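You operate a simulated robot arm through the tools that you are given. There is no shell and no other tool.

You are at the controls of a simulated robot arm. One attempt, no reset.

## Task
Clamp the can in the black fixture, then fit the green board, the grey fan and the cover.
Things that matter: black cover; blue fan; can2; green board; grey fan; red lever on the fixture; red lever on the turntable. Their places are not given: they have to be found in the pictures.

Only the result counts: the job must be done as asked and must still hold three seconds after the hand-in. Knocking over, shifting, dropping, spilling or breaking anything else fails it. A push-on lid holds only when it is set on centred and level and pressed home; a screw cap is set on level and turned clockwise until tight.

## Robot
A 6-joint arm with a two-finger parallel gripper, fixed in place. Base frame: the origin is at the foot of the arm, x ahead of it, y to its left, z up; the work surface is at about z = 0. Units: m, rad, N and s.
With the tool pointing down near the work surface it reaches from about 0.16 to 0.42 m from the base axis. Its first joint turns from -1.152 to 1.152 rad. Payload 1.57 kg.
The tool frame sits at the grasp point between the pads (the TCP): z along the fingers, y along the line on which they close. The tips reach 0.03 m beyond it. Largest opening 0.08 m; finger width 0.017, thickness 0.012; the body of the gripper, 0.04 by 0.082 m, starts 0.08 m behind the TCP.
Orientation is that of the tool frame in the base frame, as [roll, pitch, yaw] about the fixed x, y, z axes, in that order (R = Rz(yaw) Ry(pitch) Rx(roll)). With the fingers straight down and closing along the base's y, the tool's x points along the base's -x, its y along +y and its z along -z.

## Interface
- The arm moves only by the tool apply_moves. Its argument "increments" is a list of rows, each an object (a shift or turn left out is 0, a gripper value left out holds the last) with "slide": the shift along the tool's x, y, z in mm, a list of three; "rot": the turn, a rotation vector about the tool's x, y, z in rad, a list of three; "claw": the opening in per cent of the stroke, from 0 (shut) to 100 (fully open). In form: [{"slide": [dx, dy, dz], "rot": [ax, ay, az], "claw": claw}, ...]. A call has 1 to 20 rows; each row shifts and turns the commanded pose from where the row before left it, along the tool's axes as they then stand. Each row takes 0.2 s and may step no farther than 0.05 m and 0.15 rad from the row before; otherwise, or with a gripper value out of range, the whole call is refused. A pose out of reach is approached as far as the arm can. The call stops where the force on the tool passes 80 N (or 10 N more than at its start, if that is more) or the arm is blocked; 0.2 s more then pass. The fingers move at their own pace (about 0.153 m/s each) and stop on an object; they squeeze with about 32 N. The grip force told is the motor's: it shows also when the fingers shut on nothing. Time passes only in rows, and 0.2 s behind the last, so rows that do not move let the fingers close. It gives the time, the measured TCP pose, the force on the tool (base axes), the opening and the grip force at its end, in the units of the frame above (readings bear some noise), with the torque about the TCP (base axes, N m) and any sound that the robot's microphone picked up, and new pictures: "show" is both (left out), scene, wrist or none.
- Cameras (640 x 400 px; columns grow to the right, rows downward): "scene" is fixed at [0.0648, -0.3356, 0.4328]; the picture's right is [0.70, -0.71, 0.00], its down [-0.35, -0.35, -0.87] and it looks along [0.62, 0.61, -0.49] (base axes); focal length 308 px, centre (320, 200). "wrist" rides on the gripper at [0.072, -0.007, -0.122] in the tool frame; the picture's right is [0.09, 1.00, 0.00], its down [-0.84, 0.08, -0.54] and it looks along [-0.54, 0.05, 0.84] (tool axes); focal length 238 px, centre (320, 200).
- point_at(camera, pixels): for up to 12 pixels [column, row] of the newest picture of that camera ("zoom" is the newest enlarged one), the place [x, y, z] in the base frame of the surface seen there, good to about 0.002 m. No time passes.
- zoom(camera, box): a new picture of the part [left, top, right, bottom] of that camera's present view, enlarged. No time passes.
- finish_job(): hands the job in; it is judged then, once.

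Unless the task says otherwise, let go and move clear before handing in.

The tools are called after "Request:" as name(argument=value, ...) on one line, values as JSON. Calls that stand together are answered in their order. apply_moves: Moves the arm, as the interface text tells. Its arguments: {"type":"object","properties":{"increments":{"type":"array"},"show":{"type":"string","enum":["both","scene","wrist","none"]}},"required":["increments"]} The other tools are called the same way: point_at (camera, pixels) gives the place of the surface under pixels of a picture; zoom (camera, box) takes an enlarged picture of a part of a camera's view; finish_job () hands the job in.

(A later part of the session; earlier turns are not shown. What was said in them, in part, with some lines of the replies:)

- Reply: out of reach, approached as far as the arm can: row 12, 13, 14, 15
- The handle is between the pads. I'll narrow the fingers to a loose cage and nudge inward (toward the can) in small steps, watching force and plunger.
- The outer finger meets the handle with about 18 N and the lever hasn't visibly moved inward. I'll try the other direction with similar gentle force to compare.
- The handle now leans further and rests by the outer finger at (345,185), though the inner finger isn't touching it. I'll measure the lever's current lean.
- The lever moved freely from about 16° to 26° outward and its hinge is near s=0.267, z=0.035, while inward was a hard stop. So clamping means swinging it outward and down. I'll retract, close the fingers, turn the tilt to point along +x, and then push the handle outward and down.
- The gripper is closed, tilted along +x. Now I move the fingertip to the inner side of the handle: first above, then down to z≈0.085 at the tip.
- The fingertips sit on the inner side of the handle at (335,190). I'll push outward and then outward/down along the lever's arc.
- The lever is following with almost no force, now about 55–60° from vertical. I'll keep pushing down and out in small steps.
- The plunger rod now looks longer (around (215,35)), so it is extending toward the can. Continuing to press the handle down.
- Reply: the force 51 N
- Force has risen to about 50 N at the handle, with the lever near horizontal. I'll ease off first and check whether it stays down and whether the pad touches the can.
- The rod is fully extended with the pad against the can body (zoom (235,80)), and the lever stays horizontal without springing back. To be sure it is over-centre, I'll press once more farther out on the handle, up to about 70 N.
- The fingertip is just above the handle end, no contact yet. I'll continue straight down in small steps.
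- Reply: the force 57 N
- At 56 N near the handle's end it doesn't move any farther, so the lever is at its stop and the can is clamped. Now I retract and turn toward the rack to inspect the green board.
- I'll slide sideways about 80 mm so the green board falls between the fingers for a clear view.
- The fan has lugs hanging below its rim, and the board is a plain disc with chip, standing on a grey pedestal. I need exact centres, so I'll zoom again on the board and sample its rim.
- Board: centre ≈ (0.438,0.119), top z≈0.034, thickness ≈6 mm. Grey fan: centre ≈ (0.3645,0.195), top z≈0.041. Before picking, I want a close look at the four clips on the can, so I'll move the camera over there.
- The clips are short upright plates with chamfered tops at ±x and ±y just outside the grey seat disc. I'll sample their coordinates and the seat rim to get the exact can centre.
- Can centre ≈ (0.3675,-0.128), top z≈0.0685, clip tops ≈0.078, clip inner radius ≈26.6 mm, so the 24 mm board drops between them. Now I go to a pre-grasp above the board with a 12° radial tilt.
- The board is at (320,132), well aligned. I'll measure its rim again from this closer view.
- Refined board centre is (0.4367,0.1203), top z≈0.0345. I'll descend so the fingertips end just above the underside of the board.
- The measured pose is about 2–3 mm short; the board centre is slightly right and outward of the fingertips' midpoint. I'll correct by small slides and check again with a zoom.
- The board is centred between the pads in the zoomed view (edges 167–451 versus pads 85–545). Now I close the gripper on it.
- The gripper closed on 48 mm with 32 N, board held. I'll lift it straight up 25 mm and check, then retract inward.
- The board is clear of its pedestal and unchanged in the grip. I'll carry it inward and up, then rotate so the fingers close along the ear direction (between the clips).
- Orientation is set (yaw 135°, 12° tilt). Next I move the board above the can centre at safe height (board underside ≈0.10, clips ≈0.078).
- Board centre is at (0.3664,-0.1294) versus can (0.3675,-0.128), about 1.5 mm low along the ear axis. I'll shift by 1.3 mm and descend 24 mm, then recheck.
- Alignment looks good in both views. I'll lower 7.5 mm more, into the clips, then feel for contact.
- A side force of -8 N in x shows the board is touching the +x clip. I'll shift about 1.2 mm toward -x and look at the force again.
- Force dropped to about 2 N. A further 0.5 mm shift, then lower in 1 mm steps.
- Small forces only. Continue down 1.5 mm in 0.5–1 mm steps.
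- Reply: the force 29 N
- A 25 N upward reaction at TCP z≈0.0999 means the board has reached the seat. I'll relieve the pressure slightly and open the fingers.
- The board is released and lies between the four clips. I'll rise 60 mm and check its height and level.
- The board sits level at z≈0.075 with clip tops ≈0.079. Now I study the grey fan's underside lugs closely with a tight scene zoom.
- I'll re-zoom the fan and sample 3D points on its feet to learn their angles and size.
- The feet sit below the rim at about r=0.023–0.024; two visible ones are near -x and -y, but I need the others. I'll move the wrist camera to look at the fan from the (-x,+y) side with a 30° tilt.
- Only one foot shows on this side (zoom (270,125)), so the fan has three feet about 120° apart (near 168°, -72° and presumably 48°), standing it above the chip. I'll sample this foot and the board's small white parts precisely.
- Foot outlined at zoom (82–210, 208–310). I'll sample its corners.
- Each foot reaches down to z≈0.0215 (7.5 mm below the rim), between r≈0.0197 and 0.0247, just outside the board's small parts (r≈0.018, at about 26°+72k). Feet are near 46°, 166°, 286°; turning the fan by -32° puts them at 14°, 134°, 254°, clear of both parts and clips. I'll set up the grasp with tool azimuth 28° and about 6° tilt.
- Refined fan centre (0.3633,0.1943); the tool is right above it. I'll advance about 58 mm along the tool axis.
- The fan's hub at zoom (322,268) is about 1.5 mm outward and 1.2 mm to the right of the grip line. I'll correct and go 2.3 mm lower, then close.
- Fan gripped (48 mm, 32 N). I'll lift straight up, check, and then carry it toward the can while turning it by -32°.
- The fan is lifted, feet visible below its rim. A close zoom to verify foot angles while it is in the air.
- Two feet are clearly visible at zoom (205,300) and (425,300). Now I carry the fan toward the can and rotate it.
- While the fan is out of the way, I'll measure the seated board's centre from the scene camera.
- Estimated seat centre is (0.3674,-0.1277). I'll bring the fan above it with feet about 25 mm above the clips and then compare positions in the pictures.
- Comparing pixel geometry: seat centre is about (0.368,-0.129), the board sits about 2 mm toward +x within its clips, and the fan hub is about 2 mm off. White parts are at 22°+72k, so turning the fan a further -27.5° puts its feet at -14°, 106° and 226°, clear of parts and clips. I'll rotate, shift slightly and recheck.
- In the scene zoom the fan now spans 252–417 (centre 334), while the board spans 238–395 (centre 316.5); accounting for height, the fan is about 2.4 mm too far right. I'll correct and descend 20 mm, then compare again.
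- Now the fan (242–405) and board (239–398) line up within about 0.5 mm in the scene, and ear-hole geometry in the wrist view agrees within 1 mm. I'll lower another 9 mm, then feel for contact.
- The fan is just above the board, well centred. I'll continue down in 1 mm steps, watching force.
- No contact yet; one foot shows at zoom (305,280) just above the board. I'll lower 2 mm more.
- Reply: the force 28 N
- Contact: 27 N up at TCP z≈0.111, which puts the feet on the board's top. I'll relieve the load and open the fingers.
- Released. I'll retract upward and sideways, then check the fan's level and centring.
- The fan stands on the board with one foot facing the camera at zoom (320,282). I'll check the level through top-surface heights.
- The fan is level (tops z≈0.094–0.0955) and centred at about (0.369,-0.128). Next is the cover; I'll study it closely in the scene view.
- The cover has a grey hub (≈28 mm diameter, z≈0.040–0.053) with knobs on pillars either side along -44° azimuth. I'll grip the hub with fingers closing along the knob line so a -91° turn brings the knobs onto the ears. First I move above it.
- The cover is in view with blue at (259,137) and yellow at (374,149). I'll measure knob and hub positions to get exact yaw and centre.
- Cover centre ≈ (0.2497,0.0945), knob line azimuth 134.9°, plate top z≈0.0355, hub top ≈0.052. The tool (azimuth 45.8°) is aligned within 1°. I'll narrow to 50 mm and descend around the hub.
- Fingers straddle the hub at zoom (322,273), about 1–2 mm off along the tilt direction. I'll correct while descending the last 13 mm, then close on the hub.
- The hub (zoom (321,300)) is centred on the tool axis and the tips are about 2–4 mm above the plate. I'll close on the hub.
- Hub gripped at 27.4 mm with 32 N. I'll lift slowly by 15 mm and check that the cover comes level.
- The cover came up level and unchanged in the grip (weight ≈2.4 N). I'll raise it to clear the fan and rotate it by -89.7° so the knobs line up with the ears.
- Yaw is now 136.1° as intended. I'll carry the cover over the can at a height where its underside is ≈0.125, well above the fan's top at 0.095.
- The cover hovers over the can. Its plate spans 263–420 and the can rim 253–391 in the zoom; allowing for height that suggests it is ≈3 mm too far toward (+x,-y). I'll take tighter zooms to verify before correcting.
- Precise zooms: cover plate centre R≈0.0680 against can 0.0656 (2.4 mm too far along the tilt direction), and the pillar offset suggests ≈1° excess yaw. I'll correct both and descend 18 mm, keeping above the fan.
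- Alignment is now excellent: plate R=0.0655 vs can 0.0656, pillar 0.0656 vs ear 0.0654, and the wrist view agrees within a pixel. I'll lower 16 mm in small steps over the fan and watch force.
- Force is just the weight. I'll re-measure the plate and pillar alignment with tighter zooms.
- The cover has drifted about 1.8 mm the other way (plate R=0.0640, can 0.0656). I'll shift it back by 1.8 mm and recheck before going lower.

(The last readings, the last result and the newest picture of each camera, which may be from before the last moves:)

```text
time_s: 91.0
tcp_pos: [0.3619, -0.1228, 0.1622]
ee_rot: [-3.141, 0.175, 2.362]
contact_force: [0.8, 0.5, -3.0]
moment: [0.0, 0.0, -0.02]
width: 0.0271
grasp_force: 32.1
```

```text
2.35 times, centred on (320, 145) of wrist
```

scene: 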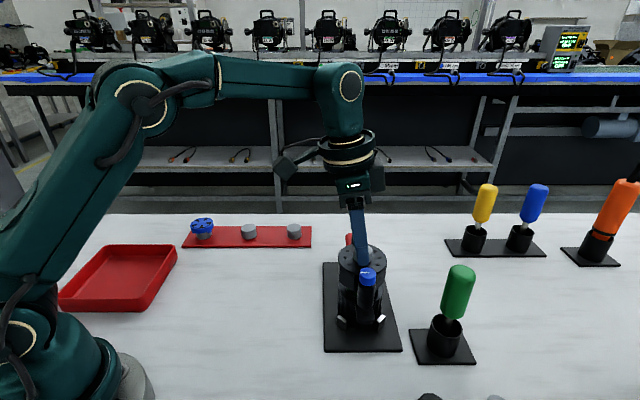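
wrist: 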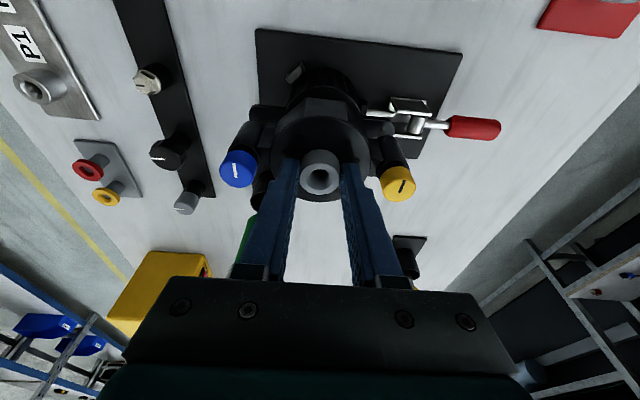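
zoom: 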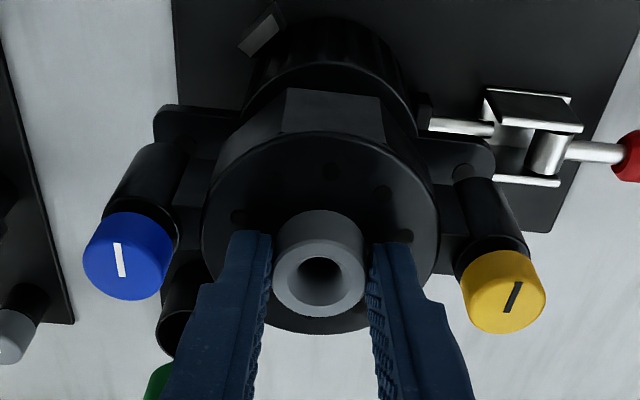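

Plate R is now 0.0655 and the pillar 0.0648 vs ear 0.0655, fine. I'll add a tiny yaw correction and lower 8 mm, then check force and alignment again.

Request:
apply_moves(increments=[{"rot": [-0.0014, 0, -0.0079], "slide": [0.35, 0, 1.97]}, {"slide": [0.35, 0, 1.97]}, {"slide": [0.35, 0, 1.97]}, {"slide": [0.35, 0, 1.97]}, {"slide": [0, 0, 0]}, {"slide": [0, 0, 0]}], show="wrist")

Request:
zoom(camera="scene", box=[330, 240, 400, 280])

Request:
zoom(camera="scene", box=[330, 270, 400, 330])

```text
time_s: 92.4
tcp_pos: [0.3624, -0.1247, 0.1541]
ee_rot: [-3.14, 0.173, 2.372]
contact_force: [-1.4, 0.0, -2.1]
moment: [-0.03, 0.0, 0.01]
width: 0.0274
grasp_force: 32.2
```

wrist: 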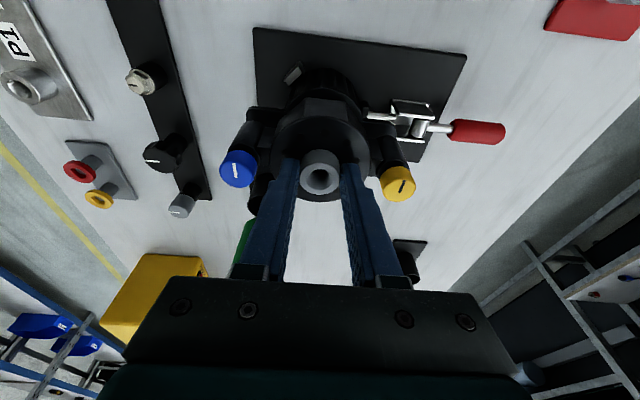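

```text
9.14 times, centred on (365, 260) of scene
```

zoom: 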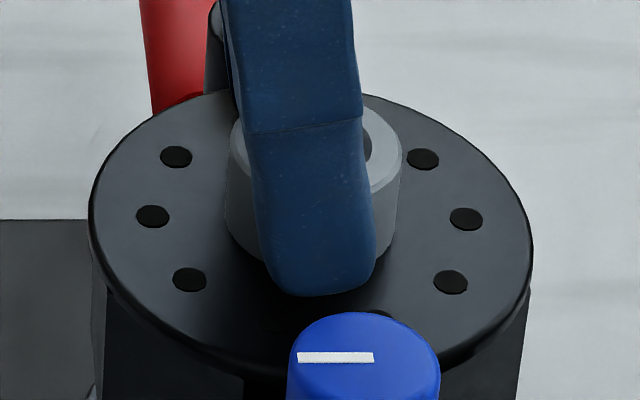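

```text
6.67 times, centred on (365, 300) of scene
```

zoom: 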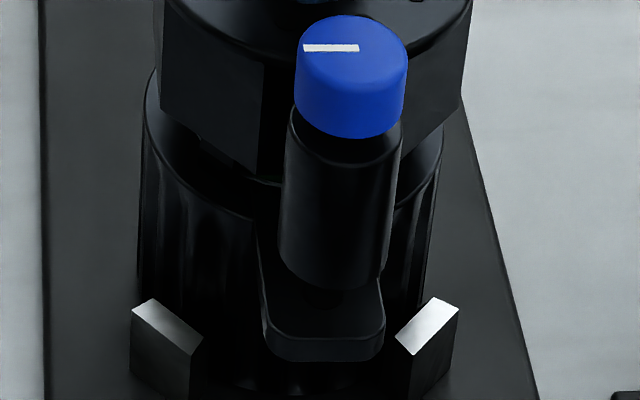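

Plate R is 0.0669 (+1.3 mm) now; each call seems to add about a millimetre of noise. I'll correct by -1.4 mm and lower another 7 mm in the same call.

Request:
apply_moves(increments=[{"slide": [1.38, 0, -0.24]}, {"slide": [0.35, 0, 1.97]}, {"slide": [0.35, 0, 1.97]}, {"slide": [0.35, 0, 1.97]}, {"slide": [0.17, 0, 0.98]}, {"slide": [0, 0, 0]}, {"slide": [0, 0, 0]}], show="wrist")

Request:
zoom(camera="scene", box=[330, 245, 400, 285])

Request:
zoom(camera="scene", box=[330, 270, 400, 330])

Request:
zoom(camera="wrist", box=[210, 60, 430, 230])

```text
time_s: 94.0
tcp_pos: [0.3619, -0.1233, 0.1481]
ee_rot: [-3.141, 0.175, 2.372]
contact_force: [0.0, -0.3, -1.8]
moment: [0.0, 0.04, 0.05]
width: 0.0271
grasp_force: 32.6
```

wrist: 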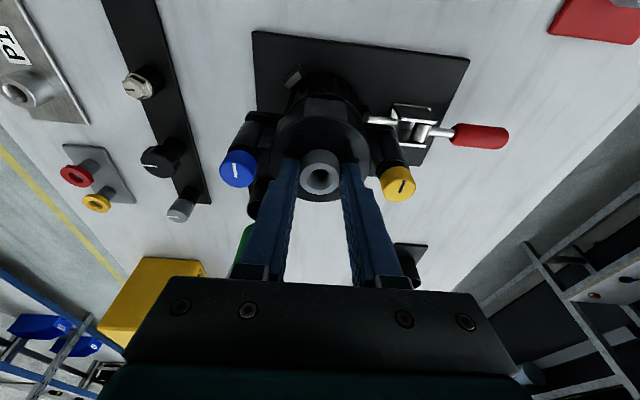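

```text
9.14 times, centred on (365, 265) of scene
```

zoom: 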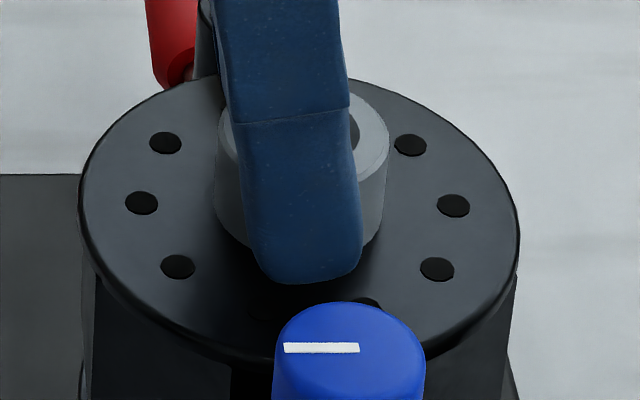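

```text
6.67 times, centred on (365, 300) of scene
```

zoom: 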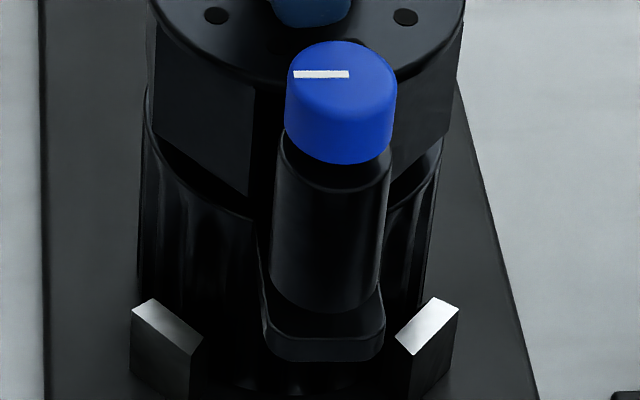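

```text
2.35 times, centred on (320, 145) of wrist
```

zoom: 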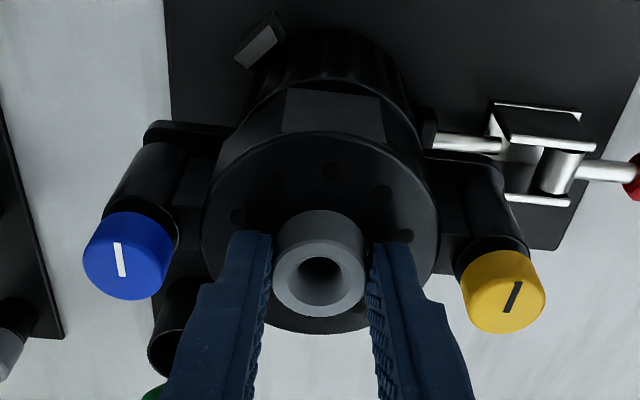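

Plate R=0.0652 and pillar 0.0660, both within 0.5 mm of the can/ear, no contact yet. I'll lower 7 mm in 1 mm steps.

Request:
apply_moves(increments=[{"slide": [0.17, 0, 0.985]}, {"slide": [0.17, 0, 0.985]}, {"slide": [0.17, 0, 0.985]}, {"slide": [0.17, 0, 0.985]}, {"slide": [0.17, 0, 0.985]}, {"slide": [0.17, 0, 0.985]}, {"slide": [0, 0, 0]}, {"slide": [0, 0, 0]}], show="wrist")

Request:
zoom(camera="scene", box=[330, 245, 400, 285])

Request:
zoom(camera="scene", box=[330, 270, 400, 330])

```text
time_s: 95.8
tcp_pos: [0.3616, -0.1226, 0.142]
ee_rot: [3.138, 0.175, 2.372]
contact_force: [2.2, 0.1, 0.5]
moment: [-0.01, -0.25, 0.03]
width: 0.0269
grasp_force: 32.1
```

wrist: 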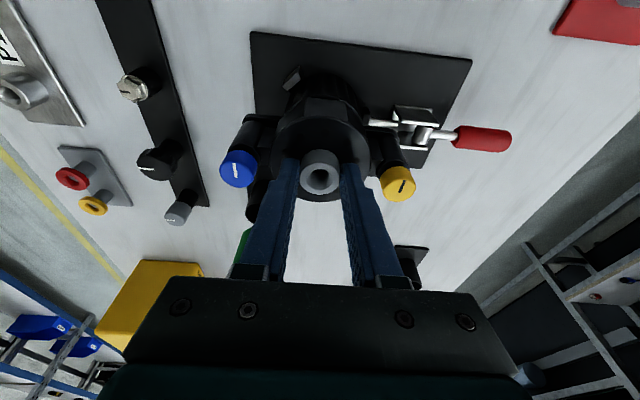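

```text
9.14 times, centred on (365, 265) of scene
```

zoom: 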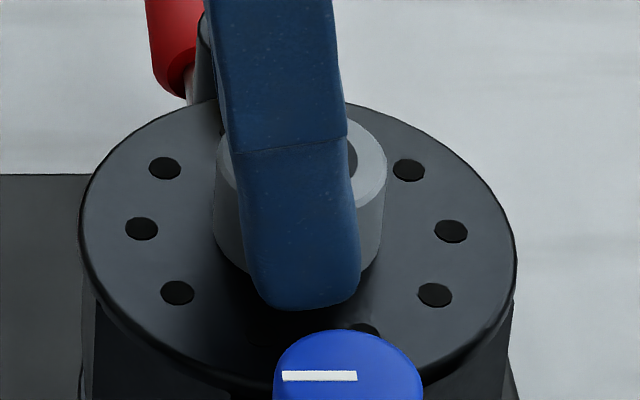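

```text
6.67 times, centred on (365, 300) of scene
```

zoom: 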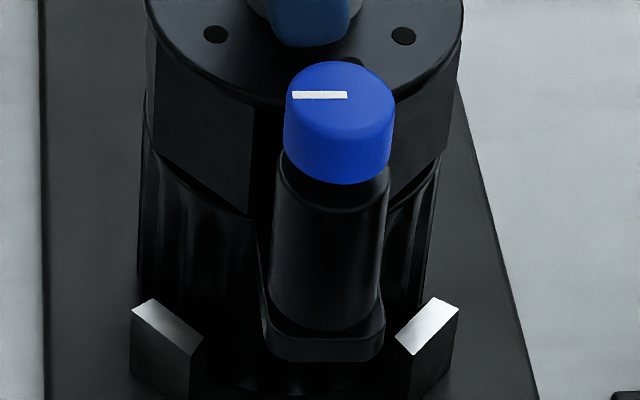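

First light contact (≈2 N in +x, 2 N up) with the cover about 3 mm above the seat. I'll nudge 0.5 mm toward +x and go down another 2 mm gently.

Request:
apply_moves(increments=[{"slide": [-0.3, 0.4, 0]}, {"slide": [0.17, 0, 0.985]}, {"slide": [0.17, 0, 0.985]}, {"slide": [0, 0, 0]}, {"slide": [0, 0, 0]}], show="none")

Request:
zoom(camera="scene", box=[330, 270, 400, 330])

```text
time_s: 97.0
tcp_pos: [0.362, -0.1217, 0.1387]
ee_rot: [3.141, 0.171, 2.374]
contact_force: [0.8, 0.1, -1.4]
moment: [0.01, 0.0, 0.0]
width: 0.0274
grasp_force: 31.7
```

```text
6.67 times, centred on (365, 300) of scene
```

zoom: 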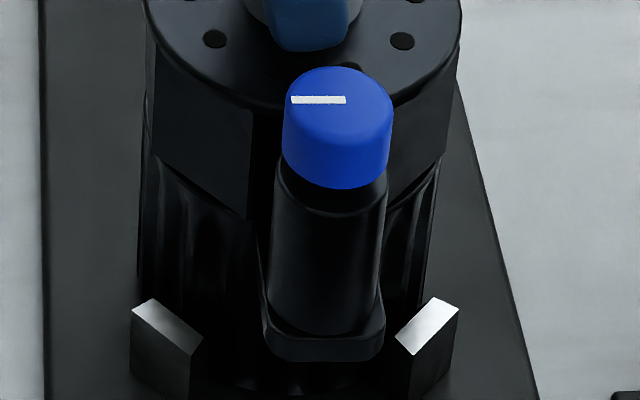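

Contact vanished, so the cover slid past; TCP z≈0.1387 puts its underside near the can's top. I'll continue in 1 mm steps to find the firm seat.

Request:
apply_moves(increments=[{"slide": [0.17, 0, 0.985]}, {"slide": [0.17, 0, 0.985]}, {"slide": [0, 0, 0]}, {"slide": [0, 0, 0]}], show="none")

Request:
zoom(camera="scene", box=[330, 270, 400, 330])

```text
time_s: 98.0
tcp_pos: [0.3619, -0.1238, 0.1391]
ee_rot: [3.14, 0.175, 2.372]
contact_force: [-4.1, 6.8, 17.7]
moment: [0.37, 0.66, 0.01]
width: 0.0274
grasp_force: 32.0
```

```text
6.67 times, centred on (365, 300) of scene
```

zoom: 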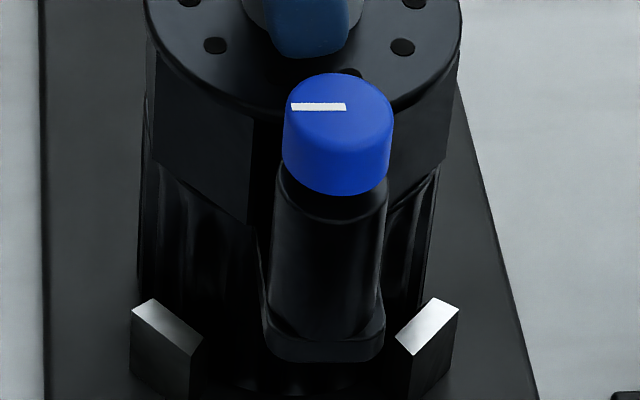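

Firm contact now (≈20 N up). I'll press further in small steps to seat it, listening for a click and watching height.

Request:
apply_moves(increments=[{"slide": [0.17, 0, 0.985]}, {"slide": [0.17, 0, 0.985]}, {"slide": [0.17, 0, 0.985]}, {"slide": [0, 0, 0]}, {"slide": [0, 0, 0]}], show="wrist")

Request:
zoom(camera="scene", box=[330, 270, 400, 330])

Request:
zoom(camera="scene", box=[330, 240, 400, 280])

```text
time_s: 99.2
tcp_pos: [0.363, -0.1236, 0.1354]
ee_rot: [-3.14, 0.177, 2.373]
contact_force: [0.6, -3.6, 24.5]
moment: [-0.54, -0.15, 0.03]
width: 0.0274
grasp_force: 32.3
```

wrist: 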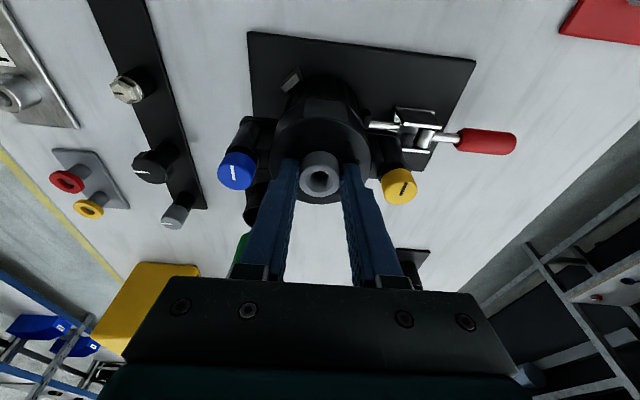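

```text
6.67 times, centred on (365, 300) of scene
```

zoom: 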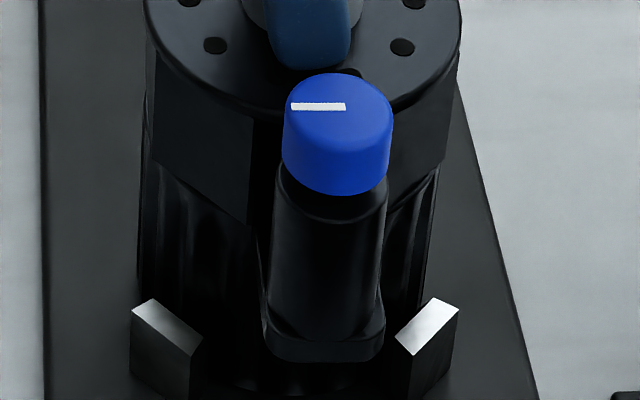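

```text
9.14 times, centred on (365, 260) of scene
```

zoom: 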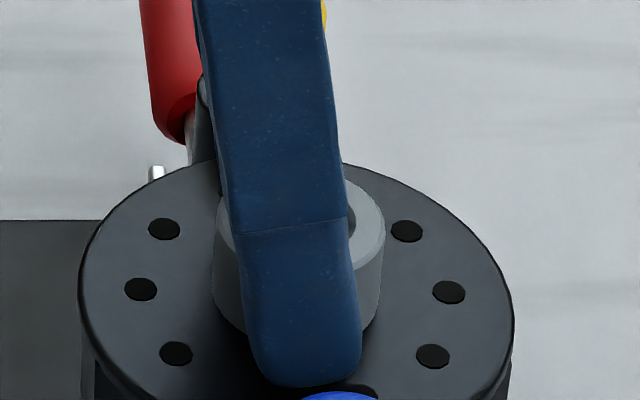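

The fingers slipped about 3.5 mm down the hub while the cover stayed put, so it is resting on something firm at about 25 N. I'll measure the cover's height and level now.

Request:
point_at(camera="zoom", pixels=[[110, 290], [480, 290], [420, 190], [150, 190], [440, 370], [150, 370], [370, 230], [230, 215], [495, 250], [95, 250]])

Request:
point_at(camera="scene", pixels=[[367, 287], [366, 316], [370, 320], [368, 322], [365, 312], [345, 270], [382, 270], [360, 284]])

Request:
zoom(camera="wrist", box=[210, 60, 430, 230])

```text
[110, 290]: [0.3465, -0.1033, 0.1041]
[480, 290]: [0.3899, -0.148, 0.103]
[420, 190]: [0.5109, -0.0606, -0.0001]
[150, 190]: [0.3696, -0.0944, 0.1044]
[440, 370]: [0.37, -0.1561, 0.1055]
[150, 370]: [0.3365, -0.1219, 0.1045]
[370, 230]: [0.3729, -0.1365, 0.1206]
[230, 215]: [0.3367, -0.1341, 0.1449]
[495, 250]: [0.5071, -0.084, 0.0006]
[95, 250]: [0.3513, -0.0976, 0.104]
```

```text
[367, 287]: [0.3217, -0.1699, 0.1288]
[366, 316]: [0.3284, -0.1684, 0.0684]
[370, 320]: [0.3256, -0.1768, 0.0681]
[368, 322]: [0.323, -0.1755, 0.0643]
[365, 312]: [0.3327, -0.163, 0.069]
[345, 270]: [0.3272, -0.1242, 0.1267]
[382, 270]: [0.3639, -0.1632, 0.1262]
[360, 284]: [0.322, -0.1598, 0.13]
```

```text
2.35 times, centred on (320, 145) of wrist
```

zoom: 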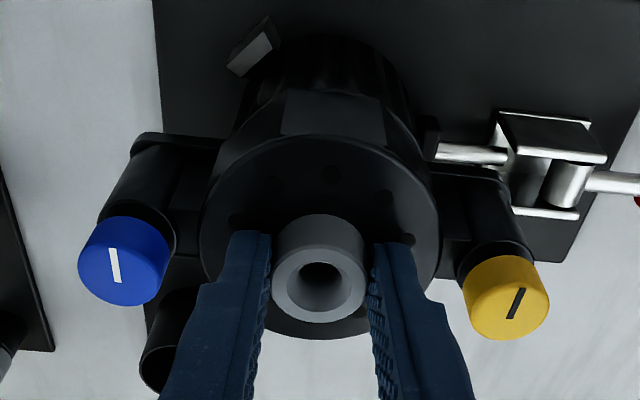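

The plate reads z≈0.104 all around: exactly the seat height plus cover height, and level. To press it home, I'll push further so the fingertips bear on the plate, up to about 60 N.

Request:
apply_moves(increments=[{"slide": [0.17, 0, 0.985]}, {"slide": [0.17, 0, 0.985]}, {"slide": [0.17, 0, 0.985]}, {"slide": [0, 0, 0]}, {"slide": [0, 0, 0]}])

Request:
zoom(camera="scene", box=[330, 240, 400, 280])

```text
time_s: 100.4
tcp_pos: [0.3621, -0.125, 0.1337]
ee_rot: [-3.141, 0.182, 2.372]
contact_force: [-14.2, -2.4, 54.9]
moment: [0.08, 1.15, -0.12]
width: 0.0274
grasp_force: 32.2
```

scene: 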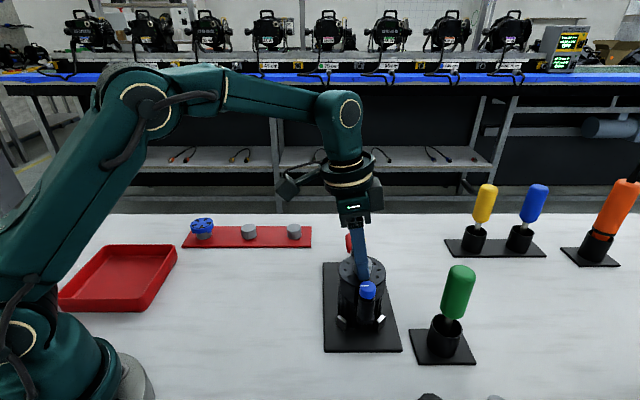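
wrist: 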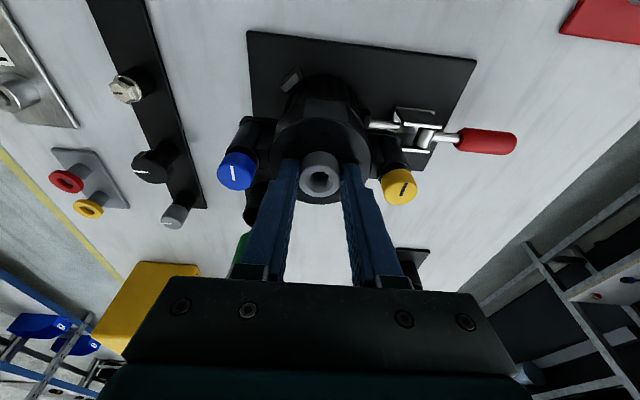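

```text
9.14 times, centred on (365, 260) of scene
```

zoom: 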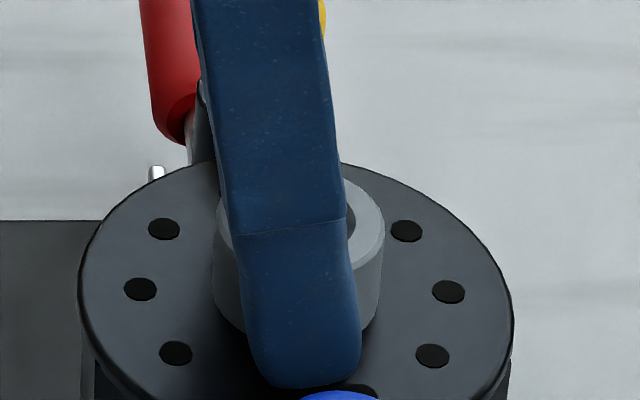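

The cover didn't move at 57 N (holes at the same pixels), so it is bottomed on the can. Before letting go, I'll do a no-motion step to see how much load remains.

Request:
apply_moves(increments=[{"slide": [0, 0, 0]}], show="none")

```text
time_s: 100.8
tcp_pos: [0.3626, -0.1229, 0.1348]
ee_rot: [3.138, 0.182, 2.371]
contact_force: [-16.3, -3.5, 54.6]
moment: [0.01, 1.13, -0.16]
width: 0.0271
grasp_force: 31.3
```

The load persists at 55 N, so the commanded pose is held. I'll raise 3.5 mm to unload most of it, then open the fingers.

Request:
apply_moves(increments=[{"slide": [-0.3, 0, -1.7]}, {"slide": [-0.3, 0, -1.7]}, {"slide": [0, 0, 0]}], show="none")

```text
time_s: 101.6
tcp_pos: [0.3636, -0.1239, 0.1339]
ee_rot: [3.142, 0.176, 2.373]
contact_force: [5.5, -11.8, 8.7]
moment: [-0.92, -0.57, -0.03]
width: 0.0272
grasp_force: 32.3
```

Vertical load is now about 9 N. I'll open the fingers to 50 mm and lift away.

Request:
apply_moves(increments=[{"claw": 45}, {"claw": 58}, {"claw": 58}, {"slide": [0, 0, 0]}])

Request:
zoom(camera="scene", box=[325, 240, 405, 330])

Request:
zoom(camera="wrist", box=[210, 60, 430, 230])

```text
time_s: 102.6
tcp_pos: [0.362, -0.1232, 0.135]
ee_rot: [3.142, 0.173, 2.373]
contact_force: [-0.2, 4.5, 15.0]
moment: [0.16, 0.08, 0.01]
width: 0.043
grasp_force: 0.0
```

scene: 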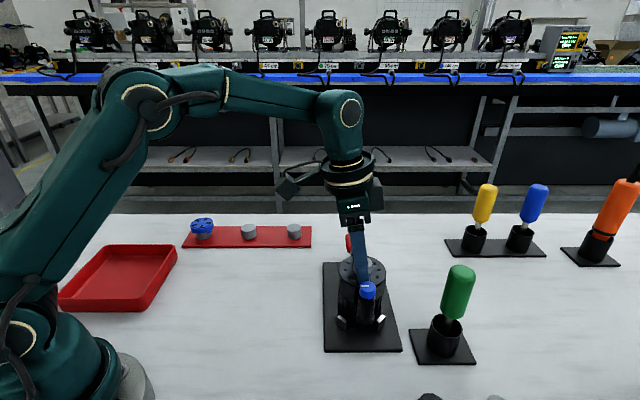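
wrist: 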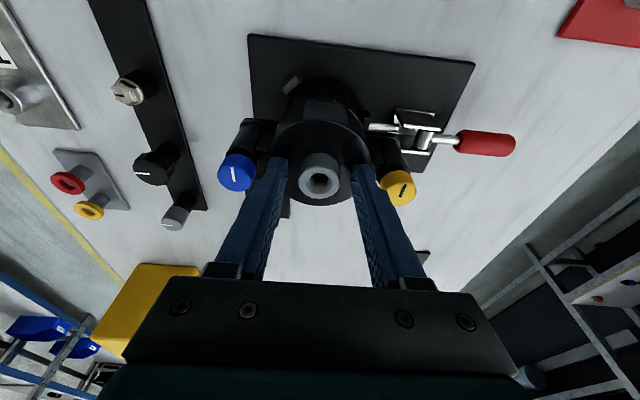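

```text
4.44 times, centred on (365, 285) of scene
```

zoom: 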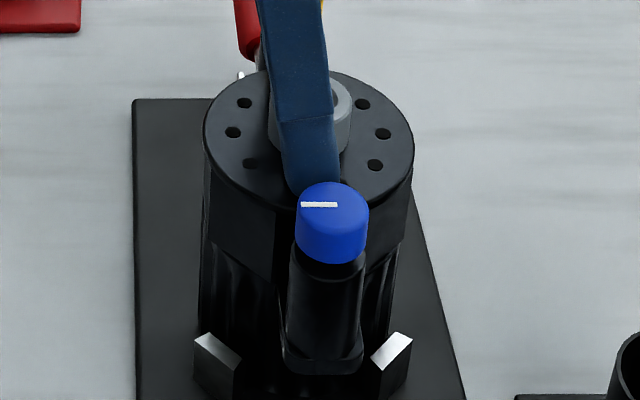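

```text
2.35 times, centred on (320, 145) of wrist
```

zoom: 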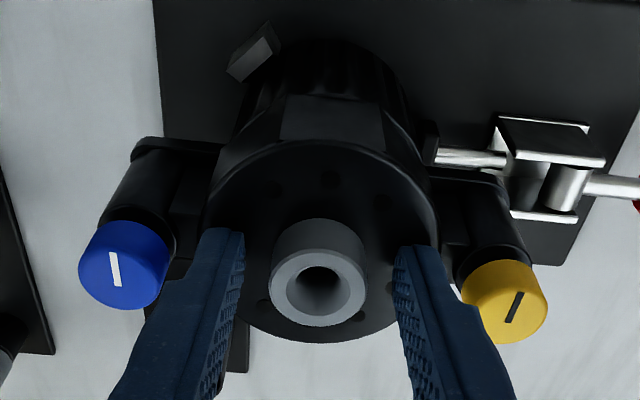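

The hub is free of the fingers, cover unchanged. I'll back off along the tool axis and then look at the result from a distance.

Request:
apply_moves(increments=[{"slide": [0, 0, -8]}, {"slide": [0, 0, -20]}, {"slide": [0, 0, -30]}, {"slide": [30, 15, -5]}, {"slide": [30, 15, -5]}, {"slide": [0, 0, 0]}])

Request:
zoom(camera="scene", box=[325, 235, 405, 330])

Request:
zoom(camera="wrist", box=[210, 100, 400, 230])

```text
time_s: 104.0
tcp_pos: [0.3316, -0.0534, 0.1925]
ee_rot: [3.141, 0.174, 2.371]
contact_force: [-0.2, -0.2, -1.2]
moment: [-0.02, -0.01, 0.05]
width: 0.0461
grasp_force: 0.1
```

scene: 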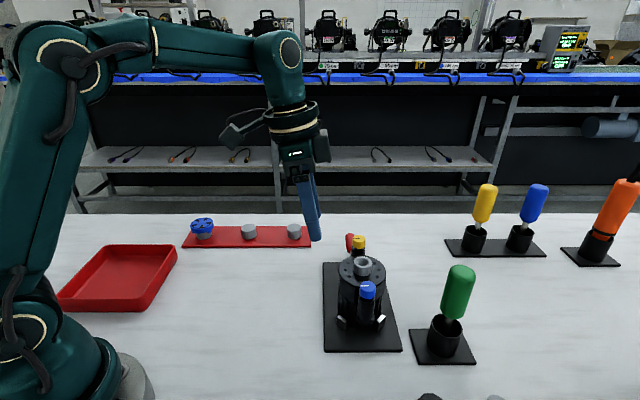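
wrist: 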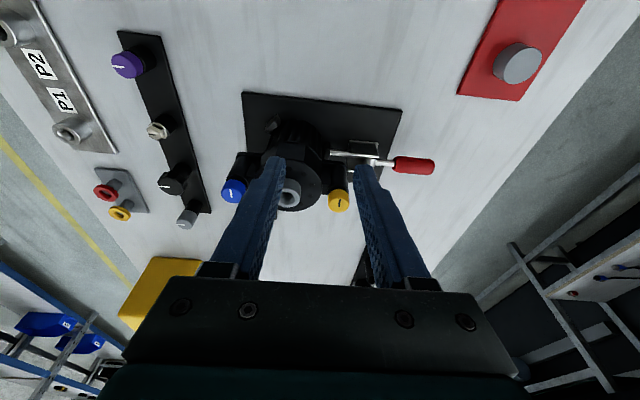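

```text
4.21 times, centred on (365, 282) of scene
```

zoom: 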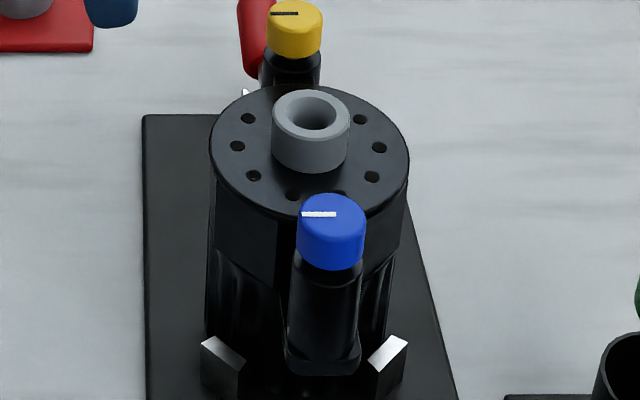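

```text
3.08 times, centred on (305, 165) of wrist
```

zoom: 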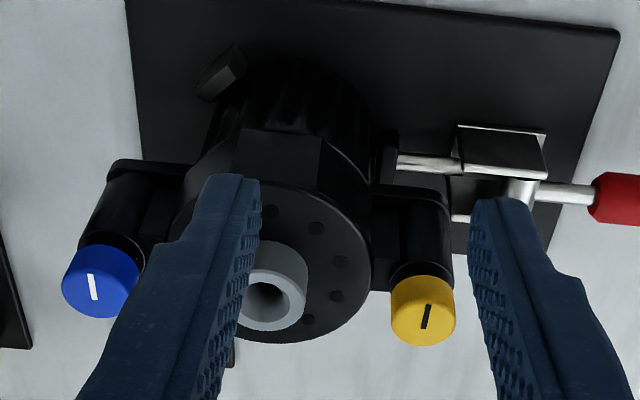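

The cover sits on the can with pillars over the ears. I'll check closely the joint at the pillar foot, the body/can seam and levelness.

Request:
zoom(camera="scene", box=[340, 285, 390, 330])

Request:
zoom(camera="scene", box=[338, 250, 388, 290])

Request:
point_at(camera="zoom", pixels=[[90, 100], [560, 130], [450, 30], [150, 30], [440, 220], [130, 200], [300, 60], [220, 90], [350, 90], [330, 250], [340, 300], [260, 170]])

```text
8.89 times, centred on (365, 308) of scene
```

zoom: 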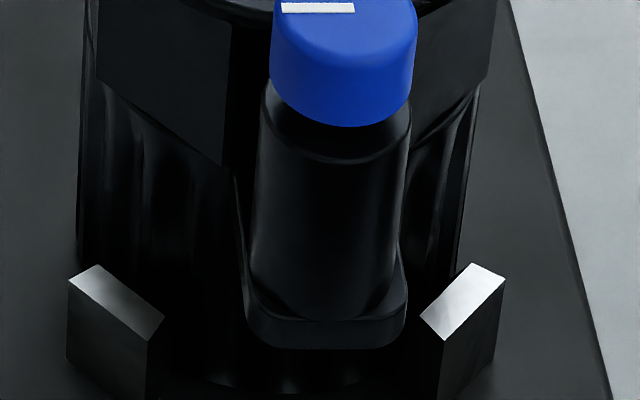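

```text
10.00 times, centred on (363, 270) of scene
```

zoom: 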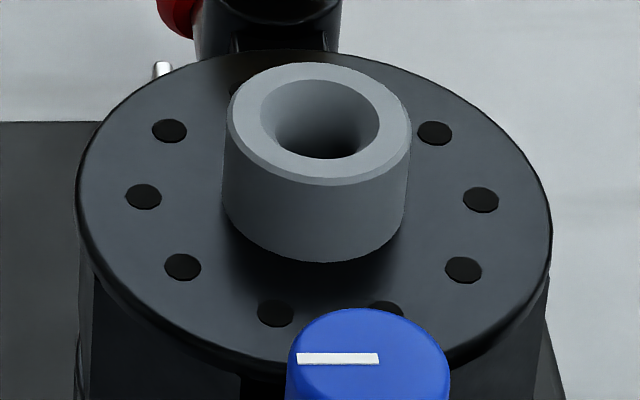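

```text
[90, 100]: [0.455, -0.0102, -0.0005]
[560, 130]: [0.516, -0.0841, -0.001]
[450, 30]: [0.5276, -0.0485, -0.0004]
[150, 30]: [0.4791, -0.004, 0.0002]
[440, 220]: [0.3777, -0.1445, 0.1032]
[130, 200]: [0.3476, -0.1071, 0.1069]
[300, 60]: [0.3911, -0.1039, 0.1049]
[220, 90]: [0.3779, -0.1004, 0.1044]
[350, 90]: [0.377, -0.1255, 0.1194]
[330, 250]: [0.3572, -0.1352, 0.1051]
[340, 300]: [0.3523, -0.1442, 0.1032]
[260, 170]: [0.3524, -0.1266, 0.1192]
```

Pillar and ear are concentric and flush, and the plate is level at z≈0.104. Before finishing I want another look at the reference can on the turntable (to judge whether the knobs need anything), so I'll move to a safe pose and look that way.

Request:
apply_moves(increments=[{"slide": [21, -6.8, -24]}, {"slide": [21, -6.8, -24]}, {"slide": [21, -6.8, -24]}, {"slide": [21, -6.8, -24]}, {"rot": [0, -0.14, 0], "claw": 100}, {"rot": [0, -0.14, 0]}, {"rot": [0, -0.14, 0]}, {"slide": [0, 0, 0]}])

```text
time_s: 105.8
tcp_pos: [0.2424, -0.0034, 0.2735]
ee_rot: [3.139, 0.596, 2.372]
contact_force: [-0.2, -1.3, 0.0]
moment: [0.01, -0.03, -0.01]
width: 0.0799
grasp_force: 0.1
```

scene: 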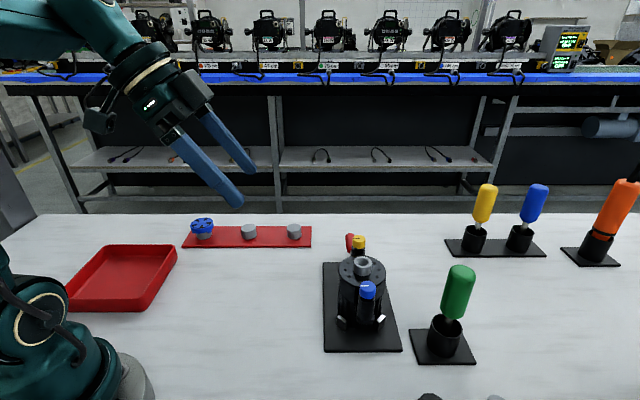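
wrist: 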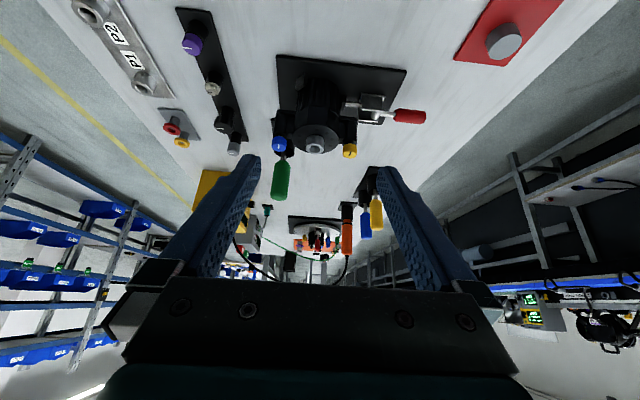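

Request:
zoom(camera="wrist", box=[280, 205, 360, 265])

Request:
zoom(camera="wrist", box=[260, 50, 430, 165])

```text
6.67 times, centred on (320, 235) of wrist
```

zoom: 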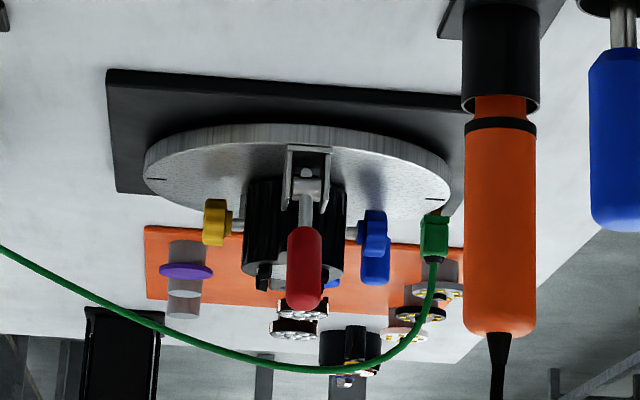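

```text
3.48 times, centred on (345, 108) of wrist
```

zoom: 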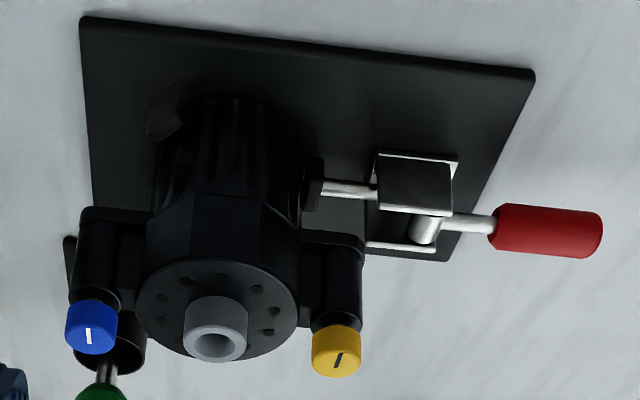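

The turntable is a different station (with plugs), so the cover's knobs aren't part of this job. For safety I'll press the cover home once more, squarely on its hub with nearly closed fingers and an almost vertical tool; first I move above it.

Request:
apply_moves(increments=[{"rot": [0, 0.129, 0], "claw": 10}, {"rot": [0, 0.129, 0]}, {"rot": [0, 0.129, 0]}, {"rot": [0, 0.129, 0]}, {"slide": [-32.8, -0.5, 20.4]}, {"slide": [-32.8, -0.5, 20.4]}, {"slide": [-32.8, -0.5, 20.4]}, {"slide": [-32.8, -0.5, 20.4]}, {"slide": [-32.6, -0.6, 20.3]}, {"slide": [0, 0, 0]}, {"slide": [0, 0, 0]}])

Request:
zoom(camera="scene", box=[325, 215, 405, 300])

Request:
zoom(camera="wrist", box=[230, 90, 410, 220])

```text
time_s: 108.2
tcp_pos: [0.3651, -0.1238, 0.1833]
ee_rot: [-3.141, 0.079, 2.371]
contact_force: [0.3, -1.3, 0.5]
moment: [0.03, 0.0, 0.01]
width: 0.0081
grasp_force: 0.0
```

scene: 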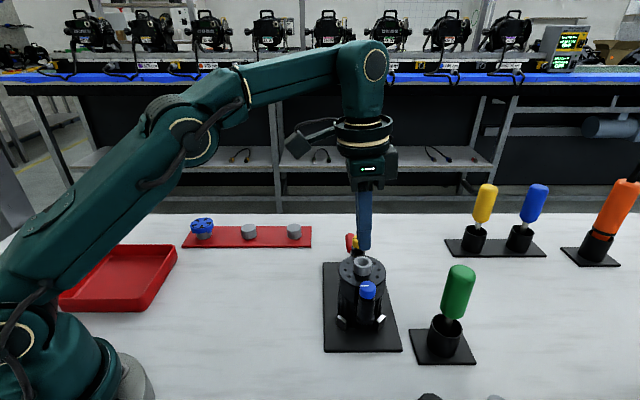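
wrist: 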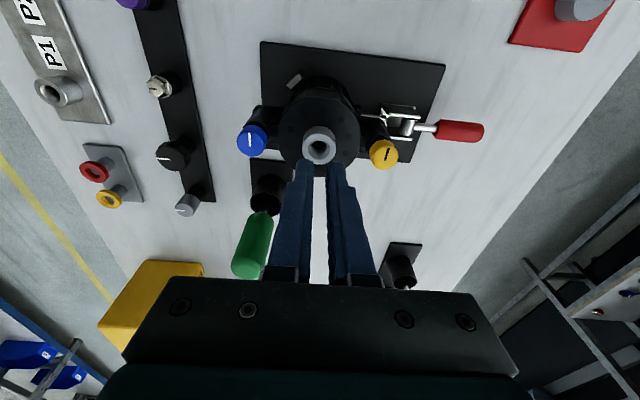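

```text
4.71 times, centred on (365, 258) of scene
```

zoom: 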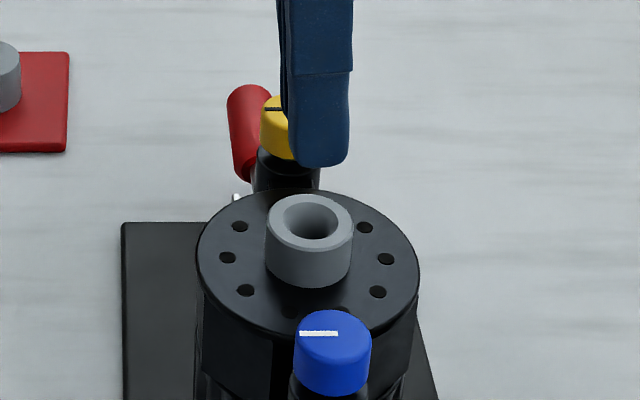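

```text
3.08 times, centred on (320, 155) of wrist
```

zoom: 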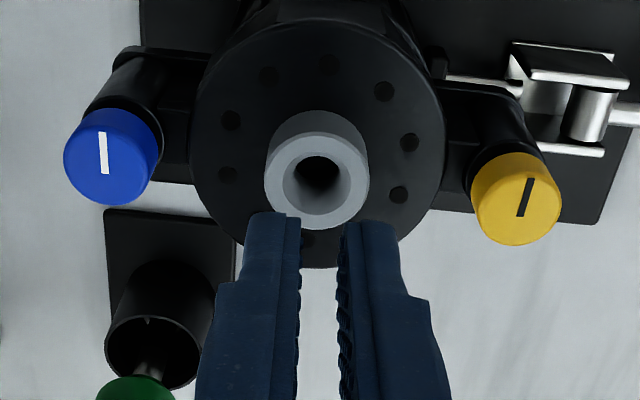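

The nearly closed fingers are right above the hub (hub at zoom (317,180), expected 323). I'll shift 1.3 mm, descend 28 mm, then press in small steps.

Request:
apply_moves(increments=[{"slide": [0, -1.3, 0]}, {"slide": [0.56, 0, 7]}, {"slide": [0.56, 0, 7]}, {"slide": [0.56, 0, 7]}, {"slide": [0.56, 0, 7]}, {"slide": [0, 0, 0]}, {"slide": [0, 0, 0]}], show="wrist")

Request:
zoom(camera="scene", box=[325, 215, 405, 300])

Request:
zoom(camera="wrist", box=[230, 90, 410, 220])

```text
time_s: 109.8
tcp_pos: [0.362, -0.1252, 0.1548]
ee_rot: [3.141, 0.079, 2.373]
contact_force: [-0.8, 0.4, -0.5]
moment: [-0.02, 0.0, -0.01]
width: 0.0079
grasp_force: 0.1
```

wrist: 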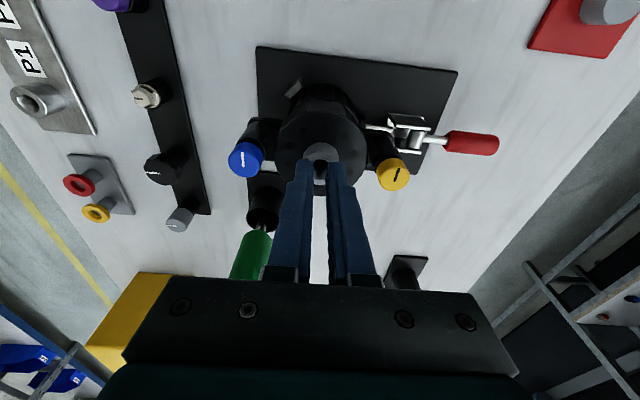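

```text
4.71 times, centred on (365, 258) of scene
```

zoom: 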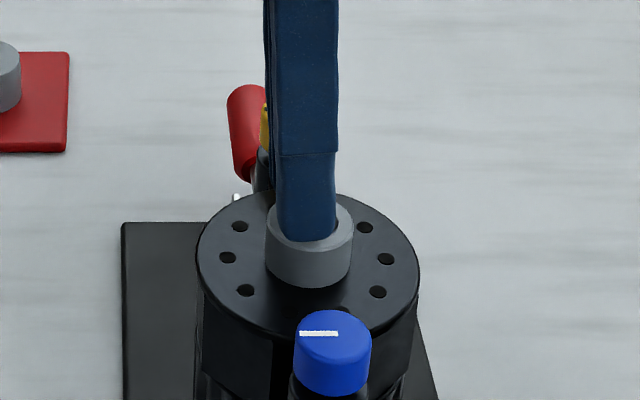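

```text
3.08 times, centred on (320, 155) of wrist
```

zoom: 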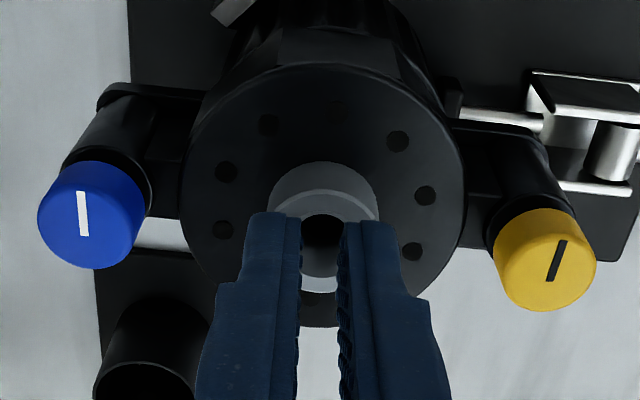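

Both fingertips are on the hub's rim line. Now I lower in 1 mm steps to press.

Request:
apply_moves(increments=[{"slide": [0.08, 0, 1]}, {"slide": [0.08, 0, 1]}, {"slide": [0.08, 0, 1]}, {"slide": [0.08, 0, 1]}, {"slide": [0.08, 0, 1]}, {"slide": [0, 0, 0]}, {"slide": [0, 0, 0]}], show="none")

Request:
zoom(camera="scene", box=[325, 215, 405, 300])

```text
time_s: 111.4
tcp_pos: [0.361, -0.1239, 0.1505]
ee_rot: [3.14, 0.08, 2.372]
contact_force: [0.9, 1.4, 10.1]
moment: [0.06, 0.04, -0.02]
width: 0.0079
grasp_force: 0.1
```

```text
4.71 times, centred on (365, 258) of scene
```

zoom: 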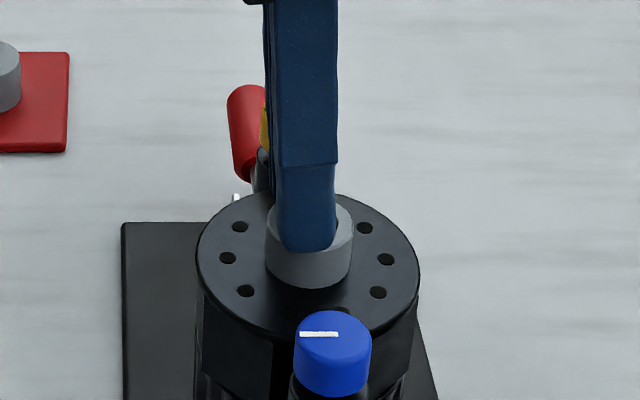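

Contact at 10 N. I'll press further to about 65–70 N.

Request:
apply_moves(increments=[{"slide": [0.08, 0, 1]}, {"slide": [0.08, 0, 1]}, {"slide": [0.08, 0, 1]}, {"slide": [0.08, 0, 1]}, {"slide": [0.08, 0, 1]}, {"slide": [0, 0, 0]}, {"slide": [0, 0, 0]}], show="none")

Request:
zoom(camera="scene", box=[325, 215, 405, 300])

```text
time_s: 113.0
tcp_pos: [0.3615, -0.1248, 0.1495]
ee_rot: [3.136, 0.088, 2.373]
contact_force: [-19.9, 11.8, 72.9]
moment: [0.62, 0.86, 0.1]
width: 0.008
grasp_force: 0.1
```

```text
4.71 times, centred on (365, 258) of scene
```

zoom: 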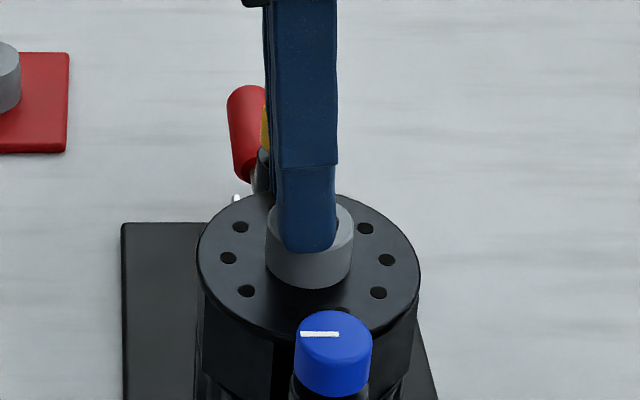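

73 N straight down and the cover didn't budge, so it is fully home. I'll unload gently and withdraw upward.

Request:
apply_moves(increments=[{"slide": [-0.08, 0, -1.5]}, {"slide": [-0.08, 0, -1.5]}, {"slide": [-0.08, 0, -1.5]}, {"slide": [-0.16, 0, -3]}, {"slide": [-0.8, 0, -10]}, {"slide": [0, 0, -20]}, {"slide": [20, 0, -25]}, {"slide": [30, 10, -15]}, {"slide": [35, 10, 0]}, {"slide": [0, 0, 0]}])

Request:
zoom(camera="scene", box=[325, 235, 405, 330])

Request:
zoom(camera="scene", box=[340, 285, 390, 330])

```text
time_s: 115.2
tcp_pos: [0.3134, -0.0482, 0.2153]
ee_rot: [-3.141, 0.079, 2.373]
contact_force: [-0.4, 0.2, 0.4]
moment: [0.01, -0.04, -0.01]
width: 0.0081
grasp_force: 0.0
```

scene: 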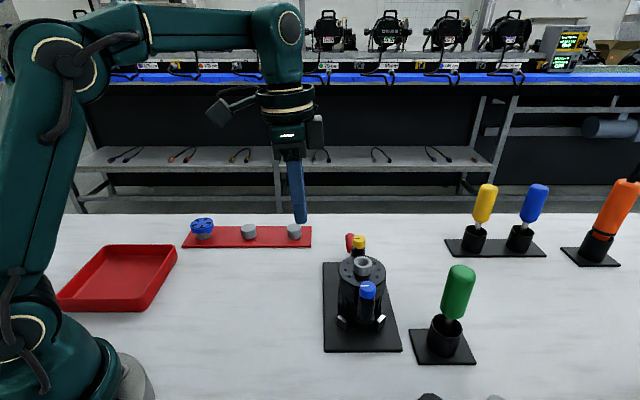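
wrist: 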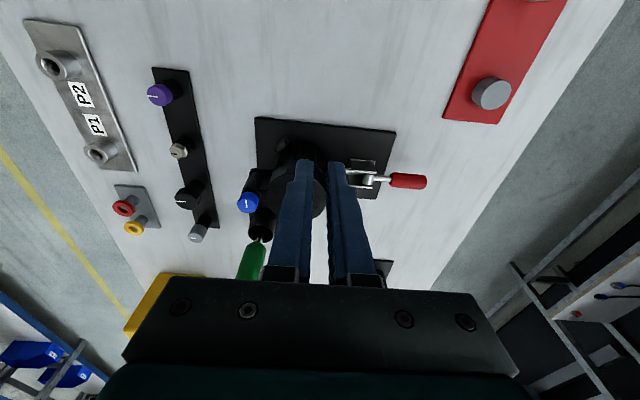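

```text
4.21 times, centred on (365, 282) of scene
```

zoom: 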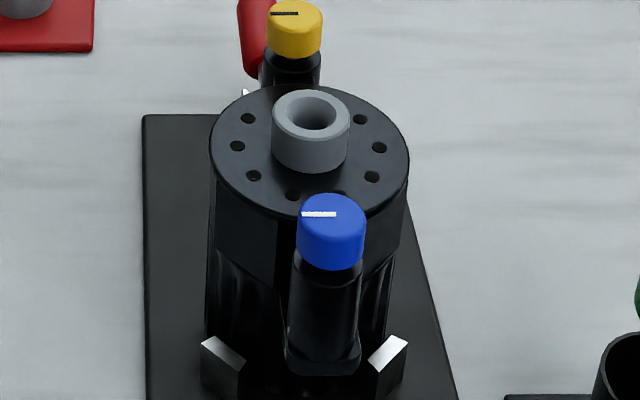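

```text
8.89 times, centred on (365, 308) of scene
```

zoom: 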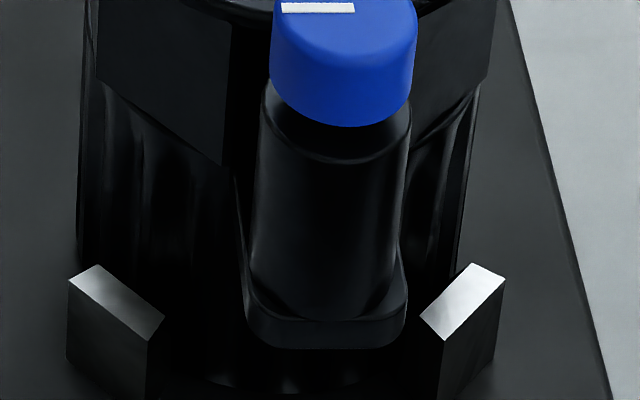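

The cover, fan and board stack is unchanged after pressing, and the arm is clear. A last check on the lever and the clamp pad before handing in.

Request:
zoom(camera="wrist", box=[300, 130, 440, 230])

Request:
point_at(camera="wrist", pixels=[[395, 180], [418, 181], [405, 180], [380, 178]])

```text
4.00 times, centred on (370, 180) of wrist
```

zoom: 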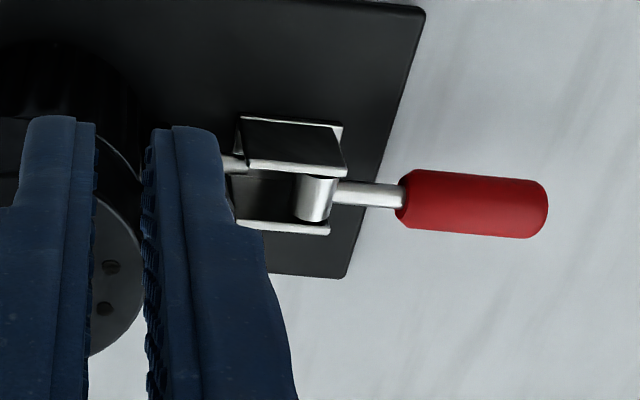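

```text
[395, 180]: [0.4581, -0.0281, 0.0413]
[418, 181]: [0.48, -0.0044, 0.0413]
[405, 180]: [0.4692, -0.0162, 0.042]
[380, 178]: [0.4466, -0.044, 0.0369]
```

The lever is still fully down, with its top level at z≈0.041 along its length and the rod extended onto the can. The board, the grey fan and the cover are in place, level and pressed home. The gripper is empty and clear, so I'm handing in.

Request:
finish_job()

```text
The job is handed in.
```

I clamped the can in the black fixture, fitted the green board, grey fan and black cover on it, and handed the job in. I don't know the verdict: the hand-in only confirmed that it was received.

- **Clamp:** I pushed the red lever on the fixture down until it would not move further under about 56 N. It was still down at the last check, with the clamp pad against the can.
- **Green board:** it sits level on top of the can, between the four clips. It is off-centre by a millimetre or so, because it touched one clip on the way in.
- **Grey fan:** it stands level and centred on the board. I turned it so its feet should clear the board's parts.
- **Black cover:** it sits level on the can with both pillars over the ears. It did not move when I pressed straight down with about 73 N.

I heard no click when pressing the cover down, so I can't say whether it latched or simply rests on the can. I left its yellow and blue knobs alone because the task does not mention them.

I did not touch the blue fan or the turntable.
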